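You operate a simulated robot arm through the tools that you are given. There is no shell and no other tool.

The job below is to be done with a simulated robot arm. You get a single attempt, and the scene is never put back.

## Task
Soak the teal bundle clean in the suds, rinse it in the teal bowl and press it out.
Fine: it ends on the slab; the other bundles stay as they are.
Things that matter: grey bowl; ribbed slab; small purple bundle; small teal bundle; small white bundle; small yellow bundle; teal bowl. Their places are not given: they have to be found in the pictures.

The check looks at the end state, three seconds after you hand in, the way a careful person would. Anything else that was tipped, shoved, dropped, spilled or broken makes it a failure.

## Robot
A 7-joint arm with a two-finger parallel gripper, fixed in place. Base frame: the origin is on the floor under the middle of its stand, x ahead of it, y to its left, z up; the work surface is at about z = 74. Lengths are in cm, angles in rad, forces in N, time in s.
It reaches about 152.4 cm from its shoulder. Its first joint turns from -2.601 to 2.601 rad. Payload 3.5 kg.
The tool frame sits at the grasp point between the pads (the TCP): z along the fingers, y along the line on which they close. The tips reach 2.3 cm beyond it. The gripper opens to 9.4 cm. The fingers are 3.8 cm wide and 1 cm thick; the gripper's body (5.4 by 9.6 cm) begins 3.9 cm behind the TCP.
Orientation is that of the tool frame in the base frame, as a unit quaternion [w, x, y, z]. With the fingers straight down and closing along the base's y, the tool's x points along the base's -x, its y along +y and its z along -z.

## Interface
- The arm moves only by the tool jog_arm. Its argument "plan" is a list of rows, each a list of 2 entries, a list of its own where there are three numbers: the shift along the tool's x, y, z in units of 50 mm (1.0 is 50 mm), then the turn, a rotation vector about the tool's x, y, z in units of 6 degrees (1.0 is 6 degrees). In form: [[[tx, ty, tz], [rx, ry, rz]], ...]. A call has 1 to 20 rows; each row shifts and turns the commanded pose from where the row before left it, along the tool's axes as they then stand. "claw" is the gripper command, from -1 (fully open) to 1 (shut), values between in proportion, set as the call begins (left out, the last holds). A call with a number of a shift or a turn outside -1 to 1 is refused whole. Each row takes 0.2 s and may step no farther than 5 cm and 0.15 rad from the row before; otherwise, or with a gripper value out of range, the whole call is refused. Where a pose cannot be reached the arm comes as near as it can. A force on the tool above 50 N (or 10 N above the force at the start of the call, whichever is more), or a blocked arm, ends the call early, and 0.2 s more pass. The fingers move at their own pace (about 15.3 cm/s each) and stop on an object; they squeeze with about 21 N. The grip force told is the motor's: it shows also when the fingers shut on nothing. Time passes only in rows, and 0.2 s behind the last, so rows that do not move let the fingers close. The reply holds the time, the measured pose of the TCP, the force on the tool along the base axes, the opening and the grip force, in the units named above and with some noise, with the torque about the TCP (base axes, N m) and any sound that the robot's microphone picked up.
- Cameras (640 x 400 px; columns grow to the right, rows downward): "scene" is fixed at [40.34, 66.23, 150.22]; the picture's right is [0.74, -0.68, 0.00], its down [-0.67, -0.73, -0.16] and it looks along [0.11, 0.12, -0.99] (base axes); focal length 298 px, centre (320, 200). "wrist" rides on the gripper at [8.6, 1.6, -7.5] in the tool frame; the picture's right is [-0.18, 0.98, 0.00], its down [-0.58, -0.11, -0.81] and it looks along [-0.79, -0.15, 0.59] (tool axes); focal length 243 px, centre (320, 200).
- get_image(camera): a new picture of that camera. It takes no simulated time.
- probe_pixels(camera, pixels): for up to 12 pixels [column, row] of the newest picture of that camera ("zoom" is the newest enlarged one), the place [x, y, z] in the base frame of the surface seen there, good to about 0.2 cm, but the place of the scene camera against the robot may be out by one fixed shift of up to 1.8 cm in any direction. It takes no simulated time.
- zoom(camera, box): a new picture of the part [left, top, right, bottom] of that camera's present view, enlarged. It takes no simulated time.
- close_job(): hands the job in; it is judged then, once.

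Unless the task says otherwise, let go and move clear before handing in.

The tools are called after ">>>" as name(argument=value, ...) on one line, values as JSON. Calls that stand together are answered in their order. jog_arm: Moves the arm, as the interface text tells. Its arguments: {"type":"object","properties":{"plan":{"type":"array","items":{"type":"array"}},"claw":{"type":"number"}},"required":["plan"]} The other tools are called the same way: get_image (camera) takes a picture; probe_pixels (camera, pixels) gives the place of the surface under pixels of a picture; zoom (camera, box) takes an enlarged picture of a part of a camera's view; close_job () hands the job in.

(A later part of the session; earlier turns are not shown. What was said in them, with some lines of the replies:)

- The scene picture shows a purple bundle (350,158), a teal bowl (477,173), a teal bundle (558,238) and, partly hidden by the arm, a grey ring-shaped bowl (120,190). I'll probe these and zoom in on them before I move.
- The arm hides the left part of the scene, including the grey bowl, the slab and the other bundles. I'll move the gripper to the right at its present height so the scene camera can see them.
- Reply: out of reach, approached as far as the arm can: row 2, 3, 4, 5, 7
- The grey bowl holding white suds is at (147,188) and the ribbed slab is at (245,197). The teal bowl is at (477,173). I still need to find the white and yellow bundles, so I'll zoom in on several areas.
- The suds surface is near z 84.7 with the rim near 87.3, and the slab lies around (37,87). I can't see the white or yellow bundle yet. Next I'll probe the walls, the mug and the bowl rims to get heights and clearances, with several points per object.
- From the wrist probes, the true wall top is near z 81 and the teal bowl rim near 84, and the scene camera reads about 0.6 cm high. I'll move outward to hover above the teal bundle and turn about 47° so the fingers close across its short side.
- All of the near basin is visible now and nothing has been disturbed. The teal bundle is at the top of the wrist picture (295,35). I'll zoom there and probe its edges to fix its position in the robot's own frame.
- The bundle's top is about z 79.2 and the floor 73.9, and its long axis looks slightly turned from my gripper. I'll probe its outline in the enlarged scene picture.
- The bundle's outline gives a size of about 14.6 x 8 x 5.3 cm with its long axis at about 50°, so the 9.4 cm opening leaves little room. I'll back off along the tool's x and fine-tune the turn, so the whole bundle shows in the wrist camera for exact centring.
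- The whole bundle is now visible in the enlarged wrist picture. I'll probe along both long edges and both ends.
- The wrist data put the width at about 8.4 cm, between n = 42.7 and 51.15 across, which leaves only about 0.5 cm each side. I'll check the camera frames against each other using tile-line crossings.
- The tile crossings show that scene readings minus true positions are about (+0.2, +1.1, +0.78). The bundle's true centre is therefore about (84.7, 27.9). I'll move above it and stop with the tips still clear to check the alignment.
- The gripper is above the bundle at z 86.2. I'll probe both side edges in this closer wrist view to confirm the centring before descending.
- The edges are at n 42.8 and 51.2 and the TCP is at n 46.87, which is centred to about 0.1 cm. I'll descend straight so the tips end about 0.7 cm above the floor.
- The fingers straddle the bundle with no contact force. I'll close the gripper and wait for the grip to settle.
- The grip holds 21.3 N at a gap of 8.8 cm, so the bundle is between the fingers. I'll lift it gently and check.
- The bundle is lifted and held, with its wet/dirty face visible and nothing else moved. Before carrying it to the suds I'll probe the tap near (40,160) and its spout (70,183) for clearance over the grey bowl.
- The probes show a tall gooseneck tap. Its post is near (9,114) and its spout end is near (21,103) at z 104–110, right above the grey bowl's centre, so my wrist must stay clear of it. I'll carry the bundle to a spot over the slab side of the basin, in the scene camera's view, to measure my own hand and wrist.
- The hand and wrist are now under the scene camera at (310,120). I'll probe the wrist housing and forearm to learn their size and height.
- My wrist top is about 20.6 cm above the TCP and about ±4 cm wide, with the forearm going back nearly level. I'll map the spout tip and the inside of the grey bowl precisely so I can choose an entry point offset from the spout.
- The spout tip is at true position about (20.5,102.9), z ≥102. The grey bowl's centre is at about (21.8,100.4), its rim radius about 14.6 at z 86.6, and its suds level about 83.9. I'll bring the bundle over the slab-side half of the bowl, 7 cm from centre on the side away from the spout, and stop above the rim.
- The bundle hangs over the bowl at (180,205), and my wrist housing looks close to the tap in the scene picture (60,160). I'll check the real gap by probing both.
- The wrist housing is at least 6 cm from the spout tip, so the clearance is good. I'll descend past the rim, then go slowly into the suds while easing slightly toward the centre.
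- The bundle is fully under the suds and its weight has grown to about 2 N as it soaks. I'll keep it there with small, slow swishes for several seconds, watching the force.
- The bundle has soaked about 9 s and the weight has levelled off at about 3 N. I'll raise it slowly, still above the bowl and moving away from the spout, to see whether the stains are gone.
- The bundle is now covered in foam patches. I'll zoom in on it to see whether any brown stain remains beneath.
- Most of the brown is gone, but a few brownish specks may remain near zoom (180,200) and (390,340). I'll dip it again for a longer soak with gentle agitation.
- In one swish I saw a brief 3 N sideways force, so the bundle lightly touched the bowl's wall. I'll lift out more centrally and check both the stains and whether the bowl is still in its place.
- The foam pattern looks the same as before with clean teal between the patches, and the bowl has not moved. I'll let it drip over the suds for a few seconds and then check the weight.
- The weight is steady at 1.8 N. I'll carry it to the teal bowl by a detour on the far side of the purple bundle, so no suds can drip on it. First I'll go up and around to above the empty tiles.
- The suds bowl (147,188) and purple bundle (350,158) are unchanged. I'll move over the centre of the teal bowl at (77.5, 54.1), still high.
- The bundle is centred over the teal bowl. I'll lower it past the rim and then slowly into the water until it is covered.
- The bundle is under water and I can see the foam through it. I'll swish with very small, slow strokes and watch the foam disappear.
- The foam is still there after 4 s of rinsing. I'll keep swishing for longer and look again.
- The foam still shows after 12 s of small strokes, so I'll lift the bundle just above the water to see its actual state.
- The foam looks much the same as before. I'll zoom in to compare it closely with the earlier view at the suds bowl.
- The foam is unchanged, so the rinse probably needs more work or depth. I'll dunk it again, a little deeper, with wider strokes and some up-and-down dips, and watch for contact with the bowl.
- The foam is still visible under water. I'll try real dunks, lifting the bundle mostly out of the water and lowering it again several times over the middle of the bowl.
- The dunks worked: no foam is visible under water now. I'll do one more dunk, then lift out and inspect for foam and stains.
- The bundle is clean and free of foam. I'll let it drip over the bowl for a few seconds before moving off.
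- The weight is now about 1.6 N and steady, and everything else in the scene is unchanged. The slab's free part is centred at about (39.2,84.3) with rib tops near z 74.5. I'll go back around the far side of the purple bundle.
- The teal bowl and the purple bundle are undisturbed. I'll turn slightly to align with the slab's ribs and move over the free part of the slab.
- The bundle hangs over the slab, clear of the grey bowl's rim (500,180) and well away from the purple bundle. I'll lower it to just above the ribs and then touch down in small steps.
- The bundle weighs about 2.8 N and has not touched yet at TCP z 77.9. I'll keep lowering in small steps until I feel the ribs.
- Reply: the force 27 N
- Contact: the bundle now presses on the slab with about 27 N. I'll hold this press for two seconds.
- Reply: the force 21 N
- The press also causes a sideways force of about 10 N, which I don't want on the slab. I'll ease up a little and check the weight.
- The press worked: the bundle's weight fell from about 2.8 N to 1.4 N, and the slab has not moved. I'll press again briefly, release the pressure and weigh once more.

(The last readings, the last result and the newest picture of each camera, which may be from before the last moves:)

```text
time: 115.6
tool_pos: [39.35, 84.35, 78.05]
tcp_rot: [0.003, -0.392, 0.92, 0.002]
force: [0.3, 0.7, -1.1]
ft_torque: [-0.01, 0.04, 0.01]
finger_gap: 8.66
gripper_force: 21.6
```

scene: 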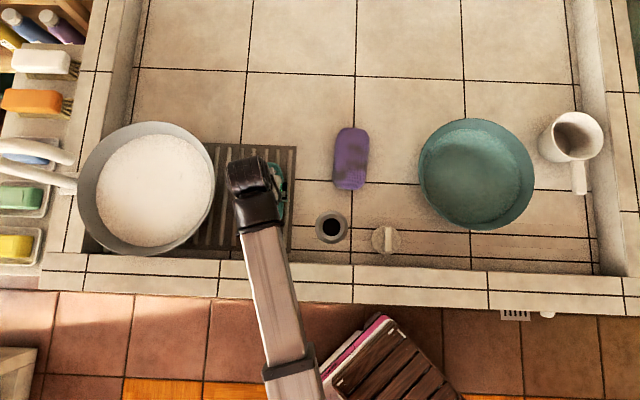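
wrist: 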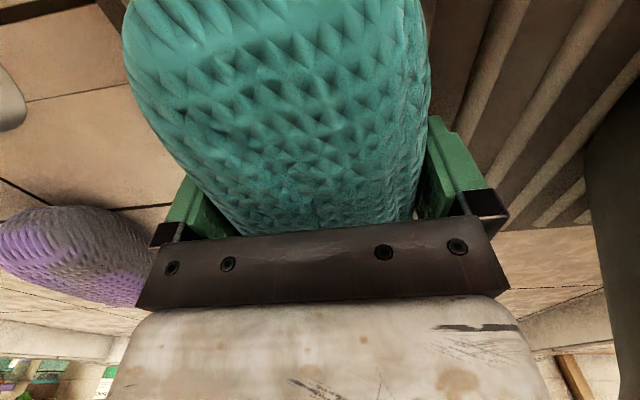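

The weight is now about 1.1 N. I'll do one more, firmer press and then take several weighings.

>>> jog_arm(plan=[[[0, 0, 0.08], [0, 0, 0]], [[0, 0, 0.05], [0, 0, 0]], [[0, 0, 0.02], [0, 0, 0]], [[0, 0, 0.01], [0, 0, 0]], [[0, 0, 0], [0, 0, 0]], [[0, 0, 0], [0, 0, 0]]], claw=1)

>>> jog_arm(plan=[[[0, 0, 0], [0, 0, 0]], [[0, 0, 0], [0, 0, 0]], [[0, 0, 0], [0, 0, 0]], [[0, 0, 0], [0, 0, 0]]], claw=1)

>>> jog_arm(plan=[[[0, 0, -0.06], [0, 0, 0]], [[0, 0, -0.06], [0, 0, 0]], [[0, 0, -0.06], [0, 0, 0]], [[0, 0, 0], [0, 0, 0]], [[0, 0, 0], [0, 0, 0]]], claw=1)

>>> jog_arm(plan=[[[0, 0, 0], [0, 0, 0]]], claw=1)

>>> jog_arm(plan=[[[0, 0, 0], [0, 0, 0]]], claw=1)

>>> get_image(camera="wrist")

```text
time: 117.0
tool_pos: [39.45, 84.25, 77.25]
tcp_rot: [0.004, -0.393, 0.92, 0.002]
force: [8.8, -2.6, 20.1]
ft_torque: [0.07, -0.2, 0.06]
finger_gap: 8.68
gripper_force: 21.4
```

```text
time: 118.0
tool_pos: [39.28, 84.37, 77.16]
tcp_rot: [0.003, -0.393, 0.92, 0.003]
force: [8.2, -3.0, 14.6]
ft_torque: [0.08, -0.21, -0.13]
finger_gap: 8.66
gripper_force: 20.3
```

```text
time: 119.2
tool_pos: [39.31, 84.35, 77.88]
tcp_rot: [0.004, -0.392, 0.92, 0.002]
force: [0.1, 0.2, -1.0]
ft_torque: [-0.01, 0.01, 0.01]
finger_gap: 8.65
gripper_force: 21.1
```

```text
time: 119.6
tool_pos: [39.31, 84.25, 77.95]
tcp_rot: [0.004, -0.393, 0.92, 0.002]
force: [0.0, 0.6, -1.3]
ft_torque: [0.03, 0.03, 0.01]
finger_gap: 8.67
gripper_force: 21.2
```

```text
time: 120.0
tool_pos: [39.31, 84.38, 78.08]
tcp_rot: [0.003, -0.392, 0.92, 0.002]
force: [-1.0, -1.6, -1.5]
ft_torque: [0.01, -0.01, 0.01]
finger_gap: 8.66
gripper_force: 21.0
```

```text
taken
```

wrist: 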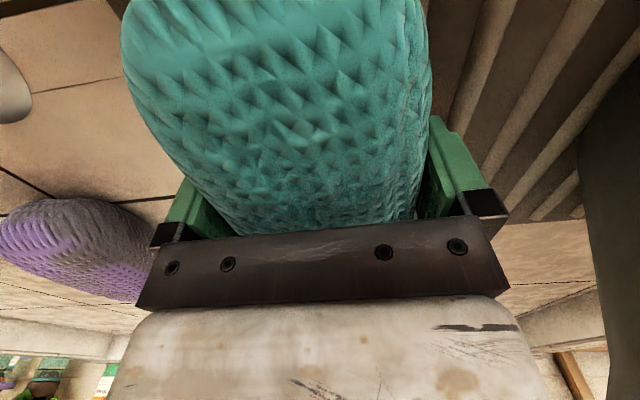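

The weight is now about 1.0–1.5 N, close to the dry value. I'll set the bundle down lightly on the ribs and open the fingers.

>>> jog_arm(plan=[[[0, 0, 0.05], [0, 0, 0]], [[0, 0, 0.04], [0, 0, 0]], [[0, 0, 0], [0, 0, 0]]], claw=1)

```text
time: 120.8
tool_pos: [39.24, 84.33, 77.6]
tcp_rot: [0.003, -0.393, 0.92, 0.003]
force: [0.0, 0.3, -0.5]
ft_torque: [-0.04, -0.04, -0.01]
finger_gap: 8.64
gripper_force: 21.0
```

The force is near zero with the bundle just at the ribs, so I'll open the fingers and then rise straight up.

>>> jog_arm(plan=[[[0, 0, 0], [0, 0, 0]], [[0, 0, 0], [0, 0, 0]], [[0, 0, 0], [0, 0, 0]], [[0, 0, -0.2], [0, 0, 0]], [[0, 0, -0.4], [0, 0, 0]], [[0, 0, -0.6], [0, 0, 0]], [[0, 0, -0.6], [0, 0, 0]], [[0, 0, -0.4], [0, 0, 0]], [[0, 0, 0], [0, 0, 0]]], claw=-1)

>>> get_image(camera="wrist")

>>> get_image(camera="scene")

```text
time: 122.8
tool_pos: [39.23, 84.29, 88.57]
tcp_rot: [0.003, -0.392, 0.92, 0.002]
force: [0.1, 0.1, 0.3]
ft_torque: [-0.01, 0.0, -0.02]
finger_gap: 9.4
gripper_force: 0.0
```

```text
taken
```

wrist: 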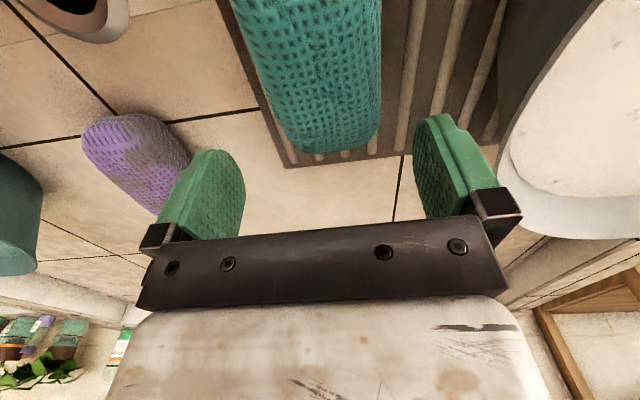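

```text
taken
```

scene: 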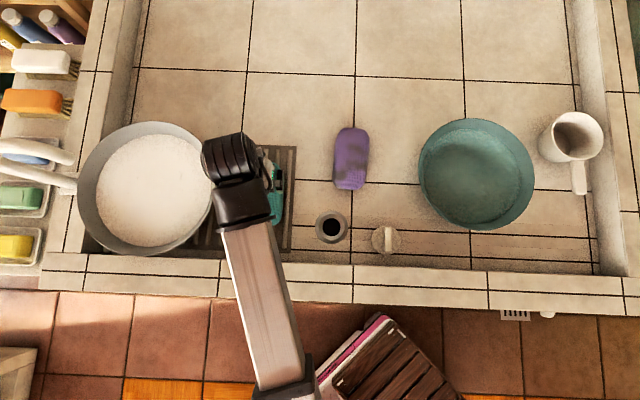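

The bundle rests on the slab, clean all over its visible side. For a thorough press I'll close the fingers and push down on the middle of the bundle's top in small steps.

>>> jog_arm(plan=[[[0, 0, 0], [0, 0, 0]], [[0, 0, 0], [0, 0, 0]], [[0, 0, 0.3], [0, 0, 0]], [[0, 0, 0.4], [0, 0, 0]], [[0, 0, 0.3], [0, 0, 0]], [[0, 0, 0.1], [0, 0, 0]], [[0, 0, 0], [0, 0, 0]]], claw=1)

>>> jog_arm(plan=[[[0, 0, 0.08], [0, 0, 0]], [[0, 0, 0.06], [0, 0, 0]], [[0, 0, 0.06], [0, 0, 0]], [[0, 0, 0], [0, 0, 0]]], claw=1)

```text
time: 124.4
tool_pos: [39.23, 84.28, 83.12]
tcp_rot: [0.004, -0.392, 0.92, 0.002]
force: [0.1, 0.6, 0.4]
ft_torque: [0.0, 0.0, 0.0]
finger_gap: 0.01
gripper_force: 21.2
```

```text
time: 125.4
tool_pos: [39.05, 84.4, 82.47]
tcp_rot: [0.005, -0.392, 0.92, 0.004]
force: [-1.5, 5.7, 50.2]
ft_torque: [0.01, -0.48, 0.09]
finger_gap: 0.04
gripper_force: 20.8
```

The fingertips press with about 50 N, which is right at the limit. I'll ease back slightly and hold a moderate press for two seconds.

>>> jog_arm(plan=[[[0, 0, -0.05], [0, 0, 0]], [[0, 0, 0], [0, 0, 0]], [[0, 0, 0], [0, 0, 0]]], claw=1)

>>> jog_arm(plan=[[[0, 0, 0], [0, 0, 0]], [[0, 0, 0], [0, 0, 0]], [[0, 0, 0], [0, 0, 0]], [[0, 0, 0], [0, 0, 0]], [[0, 0, 0], [0, 0, 0]], [[0, 0, 0], [0, 0, 0]], [[0, 0, 0], [0, 0, 0]]], claw=1)

>>> get_image(camera="scene")

```text
time: 126.2
tool_pos: [39.19, 84.2, 82.42]
tcp_rot: [0.004, -0.392, 0.92, 0.003]
force: [-2.5, 7.5, 21.9]
ft_torque: [0.12, -0.19, 0.07]
finger_gap: 0.0
gripper_force: 20.8
```

```text
time: 127.8
tool_pos: [39.22, 84.18, 82.43]
tcp_rot: [0.003, -0.392, 0.92, 0.003]
force: [-4.5, 0.2, 11.5]
ft_torque: [-0.03, -0.05, 0.04]
finger_gap: 0.0
gripper_force: 21.4
```

```text
taken
```

scene: 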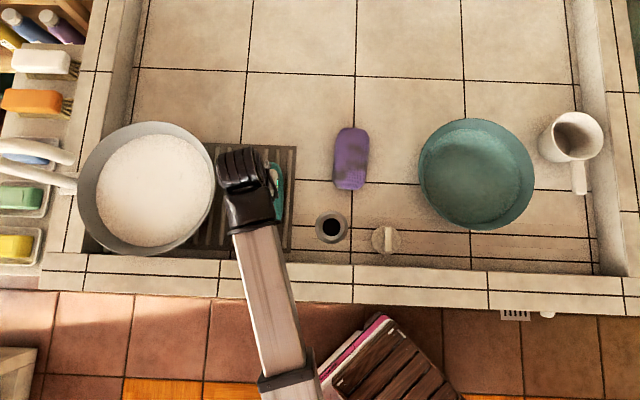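

The held press relaxed to about 12 N. I'll give one more firm push of around 25–30 N, then rise straight up and clear of the slab to inspect.

>>> jog_arm(plan=[[[0, 0, 0.03], [0, 0, 0]], [[0, 0, 0.01], [0, 0, 0]], [[0, 0, 0], [0, 0, 0]], [[0, 0, 0], [0, 0, 0]], [[0, 0, 0], [0, 0, 0]]], claw=1)

>>> jog_arm(plan=[[[0, 0, -0.1], [0, 0, 0]], [[0, 0, -0.3], [0, 0, 0]], [[0, 0, -0.6], [0, 0, 0]], [[0, 0, -0.8], [0, 0, 0]], [[0, 0, -0.8], [0, 0, 0]], [[0, 0, -0.6], [0, 0, 0]], [[0, 0, 0], [0, 0, 0]]], claw=1)

>>> get_image(camera="wrist")

>>> get_image(camera="scene")

```text
time: 129.0
tool_pos: [39.36, 84.27, 82.38]
tcp_rot: [0.005, -0.393, 0.92, 0.003]
force: [-7.6, 2.0, 43.0]
ft_torque: [-0.04, -0.28, 0.01]
finger_gap: 0.0
gripper_force: 21.2
```

```text
time: 130.6
tool_pos: [39.29, 84.29, 98.31]
tcp_rot: [0.004, -0.393, 0.92, 0.002]
force: [-0.7, -0.7, 0.2]
ft_torque: [0.02, -0.03, 0.0]
finger_gap: 0.01
gripper_force: 21.3
```

```text
taken
```

wrist: 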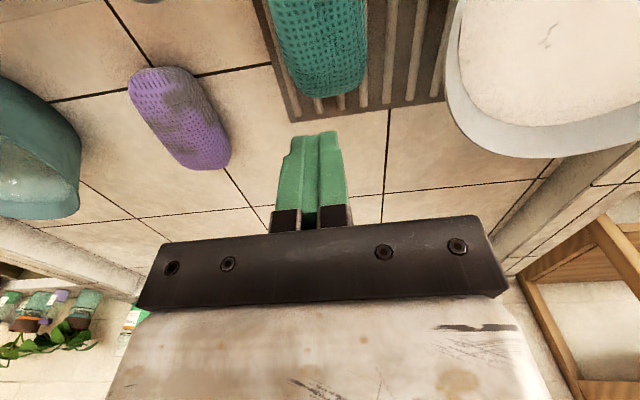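

```text
taken
```

scene: 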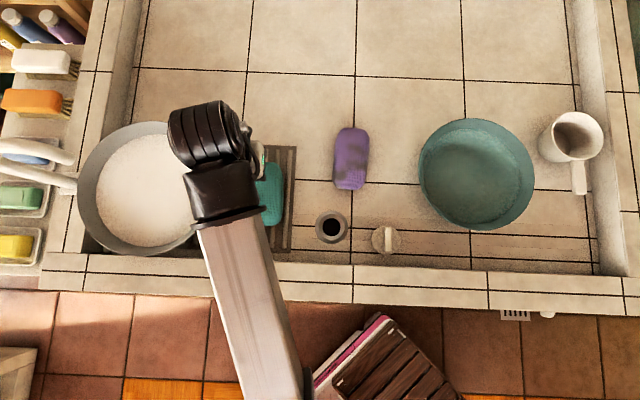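

The bundle is on the slab and the fingers are clear. I'll move the arm to the right, away from the slab, so the scene camera can check the bundle and everything around it.

>>> jog_arm(plan=[[[0, -0.5, -0.1], [0, 0, 0]], [[0, -0.8, -0.1], [0, 0, 0]], [[0, -0.9, 0], [0, 0, 0]], [[0, -0.9, 0], [0, 0, 0]], [[0, -0.9, 0], [0, 0, 0]], [[0, -0.9, 0], [0, 0, 0]], [[0, -0.9, 0], [0, 0, 0]], [[0, -0.8, 0], [0, 0, 0]], [[0, -0.5, 0], [0, 0, 0]], [[0, 0, 0], [0, 0, 0]]], claw=-1)

>>> get_image(camera="scene")

>>> zoom(camera="scene", box=[170, 120, 310, 260])

>>> zoom(camera="scene", box=[60, 100, 320, 270])

>>> get_image(camera="wrist")

```text
time: 132.8
tool_pos: [64.67, 59.59, 98.82]
tcp_rot: [0.003, -0.393, 0.92, 0.002]
force: [0.1, 0.5, 0.4]
ft_torque: [0.02, -0.01, -0.02]
finger_gap: 9.41
gripper_force: 0.1
```

```text
taken
```

scene: 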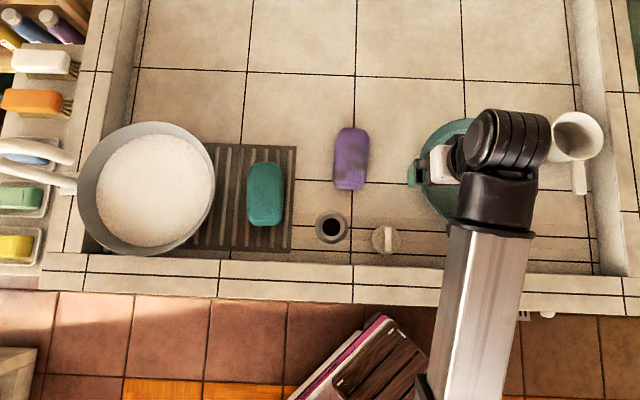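

```text
2.86 times, centred on (240, 190) of scene
```

zoom: 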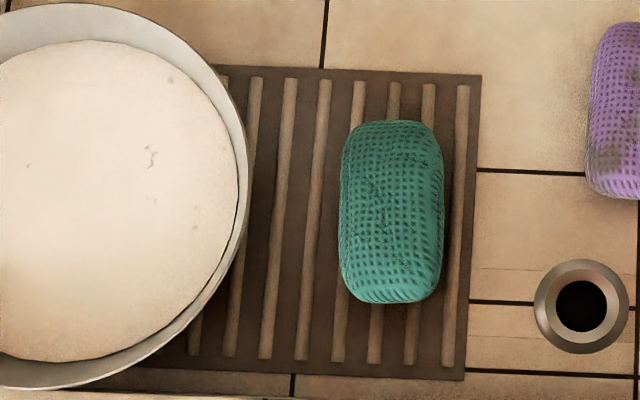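

```text
2.35 times, centred on (190, 185) of scene
```

zoom: 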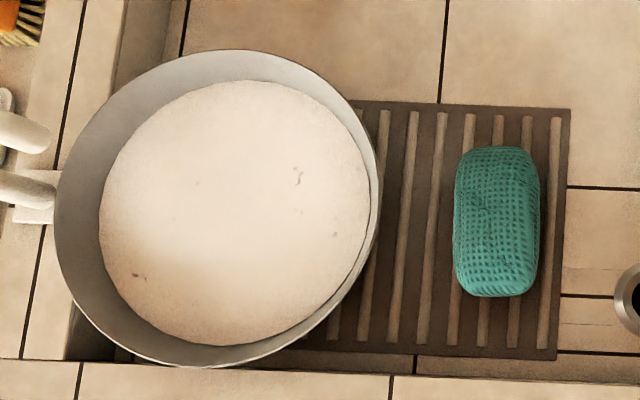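

```text
taken
```

wrist: 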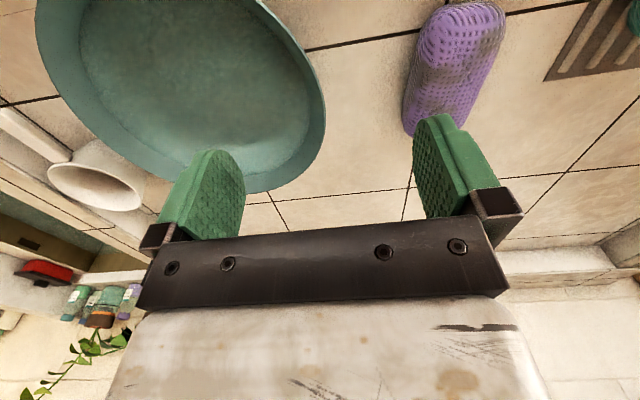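

The teal bundle lies squarely on the slab (265,195), clean. The grey bowl, slab, purple bundle and drain look exactly as before. I'll probe its edges on the slab so I can re-grip and weigh it to be sure it is pressed out.

>>> probe_pixels(camera="zoom", pixels=[[455, 200], [455, 230], [455, 260], [537, 190], [540, 220], [540, 250], [495, 150], [495, 293], [470, 220], [500, 220], [530, 220], [585, 240]])

>>> zoom(camera="wrist", box=[440, 0, 640, 120])

```text
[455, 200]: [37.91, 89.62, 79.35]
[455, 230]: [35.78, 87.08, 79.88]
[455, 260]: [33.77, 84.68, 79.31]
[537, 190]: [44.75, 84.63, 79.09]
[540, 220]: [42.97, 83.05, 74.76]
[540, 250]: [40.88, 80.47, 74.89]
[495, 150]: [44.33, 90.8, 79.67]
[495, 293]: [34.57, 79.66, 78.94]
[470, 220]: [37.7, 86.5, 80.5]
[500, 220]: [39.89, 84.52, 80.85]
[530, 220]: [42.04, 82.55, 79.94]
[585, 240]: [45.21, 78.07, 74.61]
```

```text
3.20 times, centred on (540, 60) of wrist
```

zoom: 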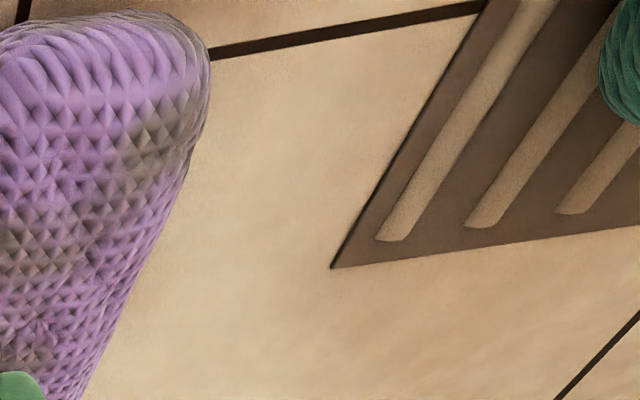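

The bundle's centre is still at about (39.3,84.2), right where I released it. I'll go back above it with the fingers open.

>>> jog_arm(plan=[[[0, 0.5, 0], [0, 0, 0]], [[0, 0.8, 0], [0, 0, 0]], [[0, 0.9, 0], [0, 0, 0]], [[0, 0.9, 0], [0, 0, 0]], [[0, 0.9, 0], [0, 0, 0]], [[0, 0.9, 0], [0, 0, 0]], [[-0.02, 0.9, 0], [0, 0, 0]], [[-0.02, 0.8, 0], [0, 0, 0]], [[0, 0.48, 0.2], [0, 0, 0]], [[0, 0, 0.6], [0, 0, 0]], [[0, 0, 0.6], [0, 0, 0]], [[0, 0, 0.6], [0, 0, 0]], [[0, 0, 0], [0, 0, 0]]], claw=-1)

>>> get_image(camera="wrist")

```text
time: 135.6
tool_pos: [38.98, 84.25, 89.19]
tcp_rot: [0.004, -0.393, 0.92, 0.002]
force: [0.0, -0.1, -0.6]
ft_torque: [0.03, -0.04, 0.0]
finger_gap: 9.41
gripper_force: 0.1
```

```text
taken
```

wrist: 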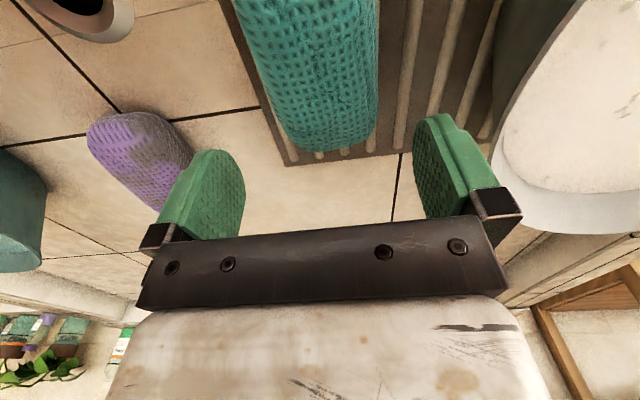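

I'll check the edge positions in this wrist view before descending around the bundle.

>>> probe_pixels(camera="wrist", pixels=[[246, 50], [254, 75], [263, 100], [377, 40], [378, 65], [376, 95], [320, 60], [240, 50], [385, 65], [325, 148]])

```text
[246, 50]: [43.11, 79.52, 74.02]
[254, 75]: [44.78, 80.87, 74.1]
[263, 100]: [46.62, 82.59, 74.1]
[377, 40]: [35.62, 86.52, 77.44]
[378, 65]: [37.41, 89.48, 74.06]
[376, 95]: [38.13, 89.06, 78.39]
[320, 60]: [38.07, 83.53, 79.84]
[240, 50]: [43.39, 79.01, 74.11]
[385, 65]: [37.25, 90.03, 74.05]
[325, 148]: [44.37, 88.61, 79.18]
```

>>> probe_pixels(camera="wrist", pixels=[[250, 50], [252, 50], [254, 50], [258, 75], [260, 75], [262, 75], [268, 100], [270, 100], [378, 30], [379, 40], [377, 65], [377, 85]])

```text
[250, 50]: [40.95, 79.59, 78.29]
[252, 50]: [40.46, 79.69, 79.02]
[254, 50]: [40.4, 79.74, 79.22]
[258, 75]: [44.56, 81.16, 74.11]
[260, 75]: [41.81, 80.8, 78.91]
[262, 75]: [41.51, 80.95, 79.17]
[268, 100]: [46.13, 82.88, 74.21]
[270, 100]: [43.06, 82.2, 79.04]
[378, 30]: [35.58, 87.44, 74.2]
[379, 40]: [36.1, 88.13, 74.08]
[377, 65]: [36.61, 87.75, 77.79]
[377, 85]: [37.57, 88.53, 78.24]
```

The gap on each side would be only about 0.2–0.3 cm, so re-gripping carries some risk. I'll look closely at the surface first to judge how wet it is.

>>> zoom(camera="wrist", box=[160, 0, 460, 188])

```text
2.13 times, centred on (310, 94) of wrist
```

zoom: 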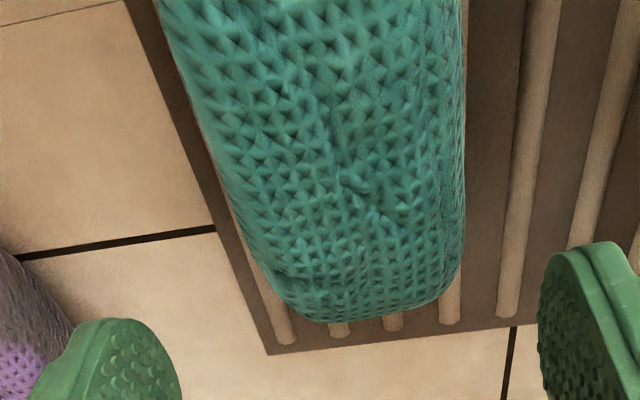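

The surface looks clean, with no water standing on the slab. I know the release position well, so I'll descend carefully with the fingers open, watching for any contact.

>>> jog_arm(plan=[[[0, 0, 0.5], [0, 0, 0]], [[0, 0, 0.5], [0, 0, 0]], [[0, 0, 0.3], [0, 0, 0]], [[0, 0, 0.15], [0, 0, 0]], [[0, 0, 0.15], [0, 0, 0]], [[0, 0, 0], [0, 0, 0]]], claw=-1)

>>> get_image(camera="wrist")

```text
time: 137.0
tool_pos: [39.27, 84.36, 81.11]
tcp_rot: [0.005, -0.392, 0.92, 0.002]
force: [0.7, 0.6, 0.3]
ft_torque: [0.03, -0.01, -0.03]
finger_gap: 9.4
gripper_force: 0.0
```

```text
taken
```

wrist: 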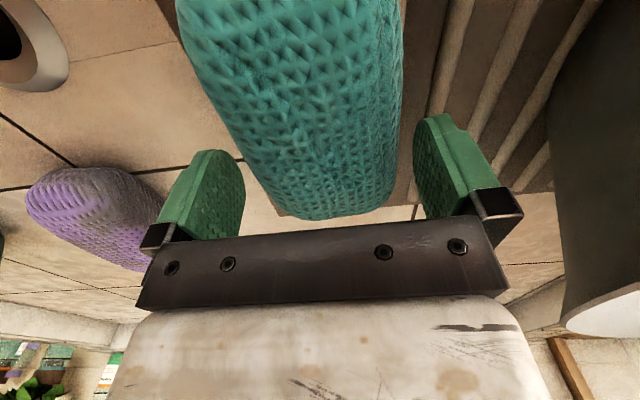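

No contact so far. I'll continue down in small steps.

>>> jog_arm(plan=[[[0, 0, 0.12], [0, 0, 0]], [[0, 0, 0.12], [0, 0, 0]], [[0, 0, 0], [0, 0, 0]]], claw=-1)

>>> jog_arm(plan=[[[0, 0, 0.12], [0, 0, 0]], [[0, 0, 0.12], [0, 0, 0]], [[0, 0, 0.1], [0, 0, 0]], [[0, 0, 0.08], [0, 0, 0]], [[0, 0, 0], [0, 0, 0]]], claw=-1)

```text
time: 137.8
tool_pos: [39.35, 84.37, 80.04]
tcp_rot: [0.004, -0.392, 0.92, 0.002]
force: [0.7, -0.1, 0.6]
ft_torque: [-0.01, 0.01, 0.03]
finger_gap: 9.4
gripper_force: 0.1
```

```text
time: 139.0
tool_pos: [39.42, 84.35, 77.79]
tcp_rot: [0.003, -0.393, 0.92, 0.002]
force: [0.0, -0.1, 0.7]
ft_torque: [-0.01, -0.04, 0.01]
finger_gap: 9.38
gripper_force: 0.1
```

The fingers slid down without touching anything. I'll close, lift 1.5 cm and take several weighings.

>>> jog_arm(plan=[[[0, 0, 0], [0, 0, 0]], [[0, 0, 0], [0, 0, 0]], [[0, 0, 0], [0, 0, 0]], [[0, 0, -0.1], [0, 0, 0]], [[0, 0, -0.1], [0, 0, 0]], [[0, 0, -0.1], [0, 0, 0]], [[0, 0, 0], [0, 0, 0]], [[0, 0, 0], [0, 0, 0]]], claw=1)

>>> jog_arm(plan=[[[0, 0, 0], [0, 0, 0]]])

>>> jog_arm(plan=[[[0, 0, 0], [0, 0, 0]]])

>>> jog_arm(plan=[[[0, 0, 0], [0, 0, 0]]])

>>> jog_arm(plan=[[[0, 0, 0], [0, 0, 0]]])

>>> jog_arm(plan=[[[0, 0, 0], [0, 0, 0]]])

```text
time: 140.8
tool_pos: [39.37, 84.53, 79.36]
tcp_rot: [0.003, -0.392, 0.92, 0.003]
force: [-0.7, -0.4, -1.3]
ft_torque: [0.01, -0.02, 0.01]
finger_gap: 8.67
gripper_force: 20.9
```

```text
time: 141.2
tool_pos: [39.37, 84.49, 79.42]
tcp_rot: [0.004, -0.393, 0.92, 0.003]
force: [-0.2, 0.2, -1.5]
ft_torque: [-0.05, 0.0, 0.01]
finger_gap: 8.65
gripper_force: 20.7
```

```text
time: 141.6
tool_pos: [39.35, 84.42, 79.41]
tcp_rot: [0.003, -0.393, 0.92, 0.002]
force: [0.2, 0.5, -0.9]
ft_torque: [0.01, 0.06, 0.01]
finger_gap: 8.66
gripper_force: 20.7
```

```text
time: 142.0
tool_pos: [39.46, 84.48, 79.42]
tcp_rot: [0.003, -0.392, 0.92, 0.002]
force: [0.4, 0.1, -2.1]
ft_torque: [0.02, -0.03, -0.01]
finger_gap: 8.66
gripper_force: 20.5
```

```text
time: 142.4
tool_pos: [39.29, 84.48, 79.37]
tcp_rot: [0.004, -0.392, 0.92, 0.002]
force: [0.2, -0.6, -1.5]
ft_torque: [-0.01, 0.0, -0.01]
finger_gap: 8.66
gripper_force: 20.9
```

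```text
time: 142.8
tool_pos: [39.4, 84.49, 79.46]
tcp_rot: [0.004, -0.392, 0.92, 0.002]
force: [0.2, -0.7, -2.0]
ft_torque: [-0.06, 0.02, -0.02]
finger_gap: 8.67
gripper_force: 21.2
```

The mean of six weighings is about 1.5 N, against about 2.5 N wet and about 1.0 N dry, so it is damp. I'll give one more held press on the slab and weigh again to see whether that is the floor.

>>> jog_arm(plan=[[[0, 0, 0.12], [0, 0, 0]], [[0, 0, 0.12], [0, 0, 0]], [[0, 0, 0.1], [0, 0, 0]], [[0, 0, 0.05], [0, 0, 0]], [[0, 0, 0.03], [0, 0, 0]], [[0, 0, 0], [0, 0, 0]]], claw=1)

```text
time: 144.2
tool_pos: [39.41, 84.39, 77.36]
tcp_rot: [0.003, -0.393, 0.92, 0.004]
force: [-4.2, 8.7, 23.4]
ft_torque: [0.33, -0.09, -0.25]
finger_gap: 8.71
gripper_force: 20.9
```

>>> jog_arm(plan=[[[0, 0, 0.02], [0, 0, 0]], [[0, 0, 0], [0, 0, 0]], [[0, 0, 0], [0, 0, 0]], [[0, 0, 0], [0, 0, 0]], [[0, 0, 0], [0, 0, 0]]])

>>> jog_arm(plan=[[[0, 0, 0], [0, 0, 0]], [[0, 0, 0], [0, 0, 0]], [[0, 0, 0], [0, 0, 0]], [[0, 0, -0.05], [0, 0, 0]], [[0, 0, -0.1], [0, 0, 0]], [[0, 0, -0.1], [0, 0, 0]], [[0, 0, -0.1], [0, 0, 0]], [[0, 0, 0], [0, 0, 0]], [[0, 0, 0], [0, 0, 0]]])

>>> jog_arm(plan=[[[0, 0, 0], [0, 0, 0]]])

>>> jog_arm(plan=[[[0, 0, 0], [0, 0, 0]]])

>>> jog_arm(plan=[[[0, 0, 0], [0, 0, 0]]])

>>> jog_arm(plan=[[[0, 0, 0], [0, 0, 0]]])

>>> jog_arm(plan=[[[0, 0, 0], [0, 0, 0]]])

>>> jog_arm(plan=[[[0, 0, 0], [0, 0, 0]]])

>>> jog_arm(plan=[[[0, 0, 0], [0, 0, 0]]])

```text
time: 145.4
tool_pos: [39.44, 84.32, 77.19]
tcp_rot: [0.003, -0.392, 0.92, 0.003]
force: [-7.7, 8.9, 18.3]
ft_torque: [0.36, 0.04, 0.11]
finger_gap: 8.66
gripper_force: 20.9
```

```text
time: 147.4
tool_pos: [39.52, 84.5, 79.09]
tcp_rot: [0.004, -0.392, 0.92, 0.002]
force: [0.0, 0.0, -1.2]
ft_torque: [0.01, -0.03, -0.02]
finger_gap: 8.65
gripper_force: 20.8
```

```text
time: 147.8
tool_pos: [39.57, 84.52, 79.09]
tcp_rot: [0.003, -0.392, 0.92, 0.002]
force: [0.2, 0.1, -1.2]
ft_torque: [0.02, 0.0, 0.03]
finger_gap: 8.66
gripper_force: 20.6
```

```text
time: 148.2
tool_pos: [39.56, 84.42, 79.09]
tcp_rot: [0.004, -0.392, 0.92, 0.002]
force: [-0.1, -0.4, -1.8]
ft_torque: [-0.01, 0.02, 0.01]
finger_gap: 8.67
gripper_force: 20.8
```

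```text
time: 148.6
tool_pos: [39.51, 84.35, 79.09]
tcp_rot: [0.004, -0.392, 0.92, 0.003]
force: [0.4, 0.2, -2.6]
ft_torque: [-0.01, 0.01, 0.04]
finger_gap: 8.68
gripper_force: 20.8
```

```text
time: 149.0
tool_pos: [39.51, 84.47, 78.96]
tcp_rot: [0.003, -0.393, 0.92, 0.002]
force: [-0.2, 0.0, -1.4]
ft_torque: [0.03, -0.01, -0.01]
finger_gap: 8.68
gripper_force: 20.8
```

```text
time: 149.4
tool_pos: [39.44, 84.52, 78.98]
tcp_rot: [0.005, -0.392, 0.92, 0.002]
force: [0.0, 0.6, -1.6]
ft_torque: [0.02, 0.01, 0.02]
finger_gap: 8.68
gripper_force: 21.1
```

```text
time: 149.8
tool_pos: [39.6, 84.44, 78.97]
tcp_rot: [0.004, -0.393, 0.92, 0.002]
force: [0.6, 0.1, -1.3]
ft_torque: [0.04, 0.01, 0.03]
finger_gap: 8.69
gripper_force: 20.7
```

```text
time: 150.2
tool_pos: [39.51, 84.39, 79.08]
tcp_rot: [0.004, -0.392, 0.92, 0.003]
force: [0.5, 0.5, -1.9]
ft_torque: [-0.01, -0.02, 0.0]
finger_gap: 8.67
gripper_force: 20.7
```

After this press the mean is about 1.6 N, the same as before within noise, so more pressing brings nothing further; the water is out to its damp floor. I'll set the bundle down lightly and release it.

>>> jog_arm(plan=[[[0, 0, 0.12], [0, 0, 0]], [[0, 0, 0.1], [0, 0, 0]], [[0, 0, 0.06], [0, 0, 0]], [[0, 0, 0], [0, 0, 0]]], claw=1)

```text
time: 151.2
tool_pos: [39.48, 84.46, 77.6]
tcp_rot: [0.003, -0.392, 0.92, 0.002]
force: [-0.6, 0.3, -0.9]
ft_torque: [0.03, 0.03, -0.01]
finger_gap: 8.68
gripper_force: 21.3
```

>>> jog_arm(plan=[[[0, 0, 0.02], [0, 0, 0]], [[0, 0, 0], [0, 0, 0]]], claw=1)

```text
time: 151.8
tool_pos: [39.54, 84.48, 77.3]
tcp_rot: [0.004, -0.392, 0.92, 0.002]
force: [0.1, -0.3, -1.4]
ft_torque: [-0.01, -0.02, 0.01]
finger_gap: 8.65
gripper_force: 20.8
```

It is still hanging free because it slipped slightly upward in the grip during the press. I'll lower a touch more until it rests on the ribs.

>>> jog_arm(plan=[[[0, 0, 0.03], [0, 0, 0]], [[0, 0, 0], [0, 0, 0]]], claw=1)

```text
time: 152.4
tool_pos: [39.51, 84.38, 77.36]
tcp_rot: [0.004, -0.393, 0.92, 0.002]
force: [0.8, -0.2, -1.9]
ft_torque: [-0.02, -0.01, -0.03]
finger_gap: 8.67
gripper_force: 21.2
```

>>> jog_arm(plan=[[[0, 0, 0.03], [0, 0, 0]], [[0, 0, 0], [0, 0, 0]]], claw=1)

```text
time: 153.0
tool_pos: [39.36, 84.56, 77.33]
tcp_rot: [0.004, -0.392, 0.92, 0.002]
force: [1.1, -0.4, -2.0]
ft_torque: [0.04, -0.03, -0.03]
finger_gap: 8.7
gripper_force: 20.9
```

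>>> jog_arm(plan=[[[0, 0, 0.03], [0, 0, 0]], [[0, 0, 0], [0, 0, 0]]], claw=1)

```text
time: 153.6
tool_pos: [39.44, 84.68, 77.15]
tcp_rot: [0.004, -0.393, 0.92, 0.003]
force: [3.6, 6.4, 22.7]
ft_torque: [0.27, -0.12, -0.07]
finger_gap: 8.66
gripper_force: 21.1
```

It is in firm contact now at 23 N. I'll back off a hair to near-zero force, open the fingers and rise clear.

>>> jog_arm(plan=[[[0, 0, 0], [0, 0, 0]], [[0, 0, 0], [0, 0, 0]], [[0, 0, 0], [0, 0, 0]], [[0, 0, -0.02], [0, 0, 0]], [[0, 0, 0], [0, 0, 0]]], claw=1)

>>> jog_arm(plan=[[[0, 0, 0], [0, 0, 0]], [[0, 0, 0], [0, 0, 0]], [[0, 0, 0], [0, 0, 0]], [[0, 0, -0.15], [0, 0, 0]], [[0, 0, -0.3], [0, 0, 0]], [[0, 0, -0.5], [0, 0, 0]], [[0, 0, -0.7], [0, 0, 0]], [[0, 0, -0.8], [0, 0, 0]], [[0, 0, -0.8], [0, 0, 0]], [[0, 0, -0.5], [0, 0, 0]], [[0, 0, 0], [0, 0, 0]]], claw=-1)

>>> get_image(camera="wrist")

```text
time: 154.8
tool_pos: [39.46, 84.43, 77.12]
tcp_rot: [0.003, -0.392, 0.92, 0.002]
force: [0.2, 6.6, 11.7]
ft_torque: [0.3, 0.05, 0.02]
finger_gap: 8.67
gripper_force: 21.2
```

```text
time: 157.2
tool_pos: [39.54, 84.46, 95.79]
tcp_rot: [0.004, -0.393, 0.92, 0.003]
force: [-0.9, -0.4, 1.3]
ft_torque: [0.0, 0.01, -0.01]
finger_gap: 9.39
gripper_force: 0.1
```

```text
taken
```

wrist: 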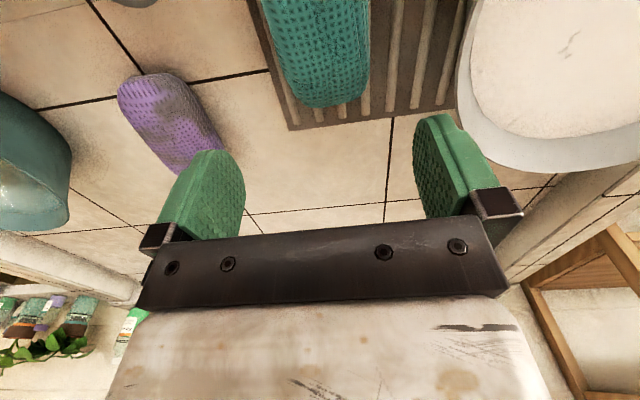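

The bundle stays on the slab with the fingers clear. I'll move the arm aside to check the whole scene a last time.

>>> jog_arm(plan=[[[0, -0.4, -0.4], [0, 0, 0]], [[0, -0.8, -0.3], [0, 0, 0]], [[0, -0.9, 0], [0, 0, 0]], [[0, -0.9, 0], [0, 0, 0]], [[0, -0.9, 0], [0, 0, 0]], [[0, -0.9, 0], [0, 0, 0]], [[0, -0.9, 0], [0, 0, 0]], [[0, -0.9, 0], [0, 0, 0]], [[0, -0.9, 0], [0, 0, 0]], [[0, -0.9, 0], [0, 0, 0]], [[0, -0.9, 0], [0, 0, 0]], [[0, -0.9, 0], [0, 0, 0]], [[0, -0.9, 0], [0, 0, 0]], [[0, -0.6, 0], [0, 0, 0]], [[0, 0, 0], [0, 0, 0]]], claw=-1)

>>> get_image(camera="scene")

>>> zoom(camera="scene", box=[60, 100, 320, 270])

>>> zoom(camera="scene", box=[310, 100, 640, 290])

```text
time: 160.4
tool_pos: [81.68, 43.69, 99.37]
tcp_rot: [0.004, -0.392, 0.92, 0.002]
force: [-1.3, 0.0, -0.2]
ft_torque: [0.01, 0.0, -0.01]
finger_gap: 9.39
gripper_force: 0.0
```

```text
taken
```

scene: 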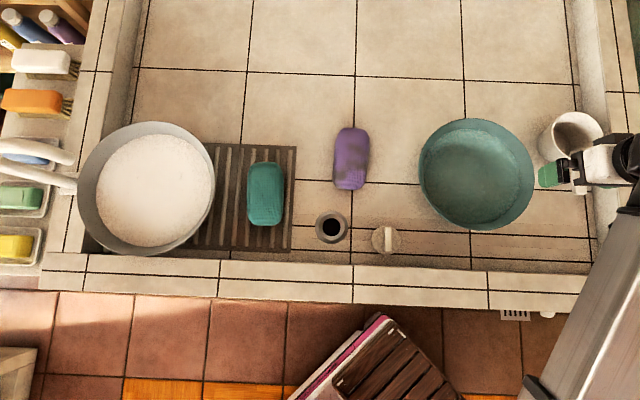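

```text
2.35 times, centred on (190, 185) of scene
```

zoom: 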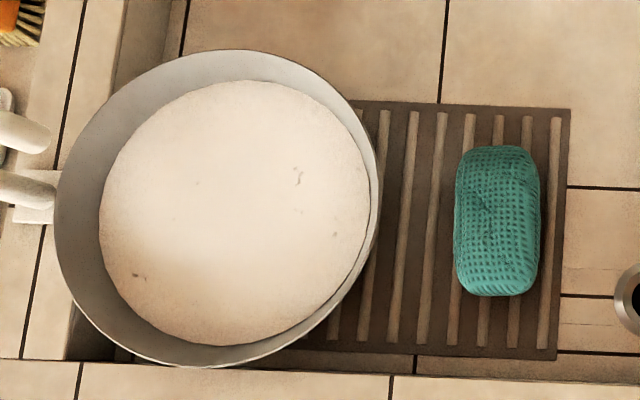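

```text
1.94 times, centred on (475, 195) of scene
```

zoom: 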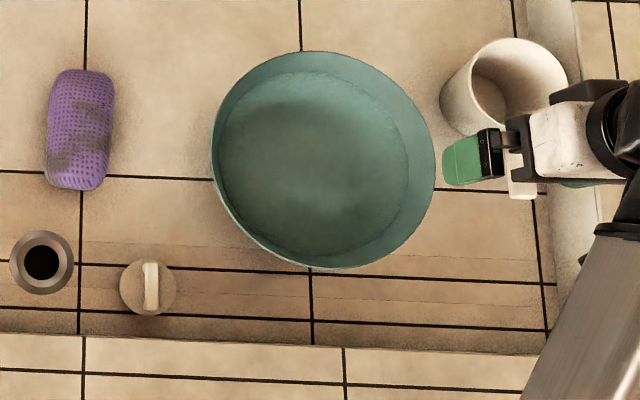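

Final check: the teal bundle is clean, free of foam and pressed out, and lies fully on the slab (265,195). The grey bowl, teal bowl, mug, drain and purple bundle stand as at the start, and the arm is clear with the fingers open. I never saw the white or yellow bundle, so I couldn't confirm them directly. I'm handing in the job.

>>> close_job()

```text
The job is handed in.
```

The teal bundle is washed, rinsed and pressed, and it's lying on the ribbed slab. I handed the job in, but no verdict has come back yet.

- **Soak:** I held it under the suds in the grey bowl twice. No brown stain showed afterwards on the parts the cameras could see.
- **Rinse:** Small strokes in the teal bowl left the foam on. Dunking it in and out several times cleared it completely.
- **Press:** I pressed it on the slab several times, both held in the gripper and from above with the fingers closed. It weighs about 1.5 N now, against about 2.4 N wet and about 1.0 N dry, so it is still a little damp. The last press made no measurable difference.
- **Surroundings:** Both bowls, the slab, the mug and the purple bundle look unmoved in the last pictures. I carried the wet bundle around the far side of the purple one so it couldn't drip on it. Once in the grey bowl it lightly touched the wall (about 3 N), but the bowl didn't shift.
- **Not confirmed:** I never found the white or yellow bundles in any picture, so I can't say they are as they were. Apart from that light touch on the grey bowl, the gripper only touched the teal bundle, and the bundle only touched the bowls' contents and the slab.
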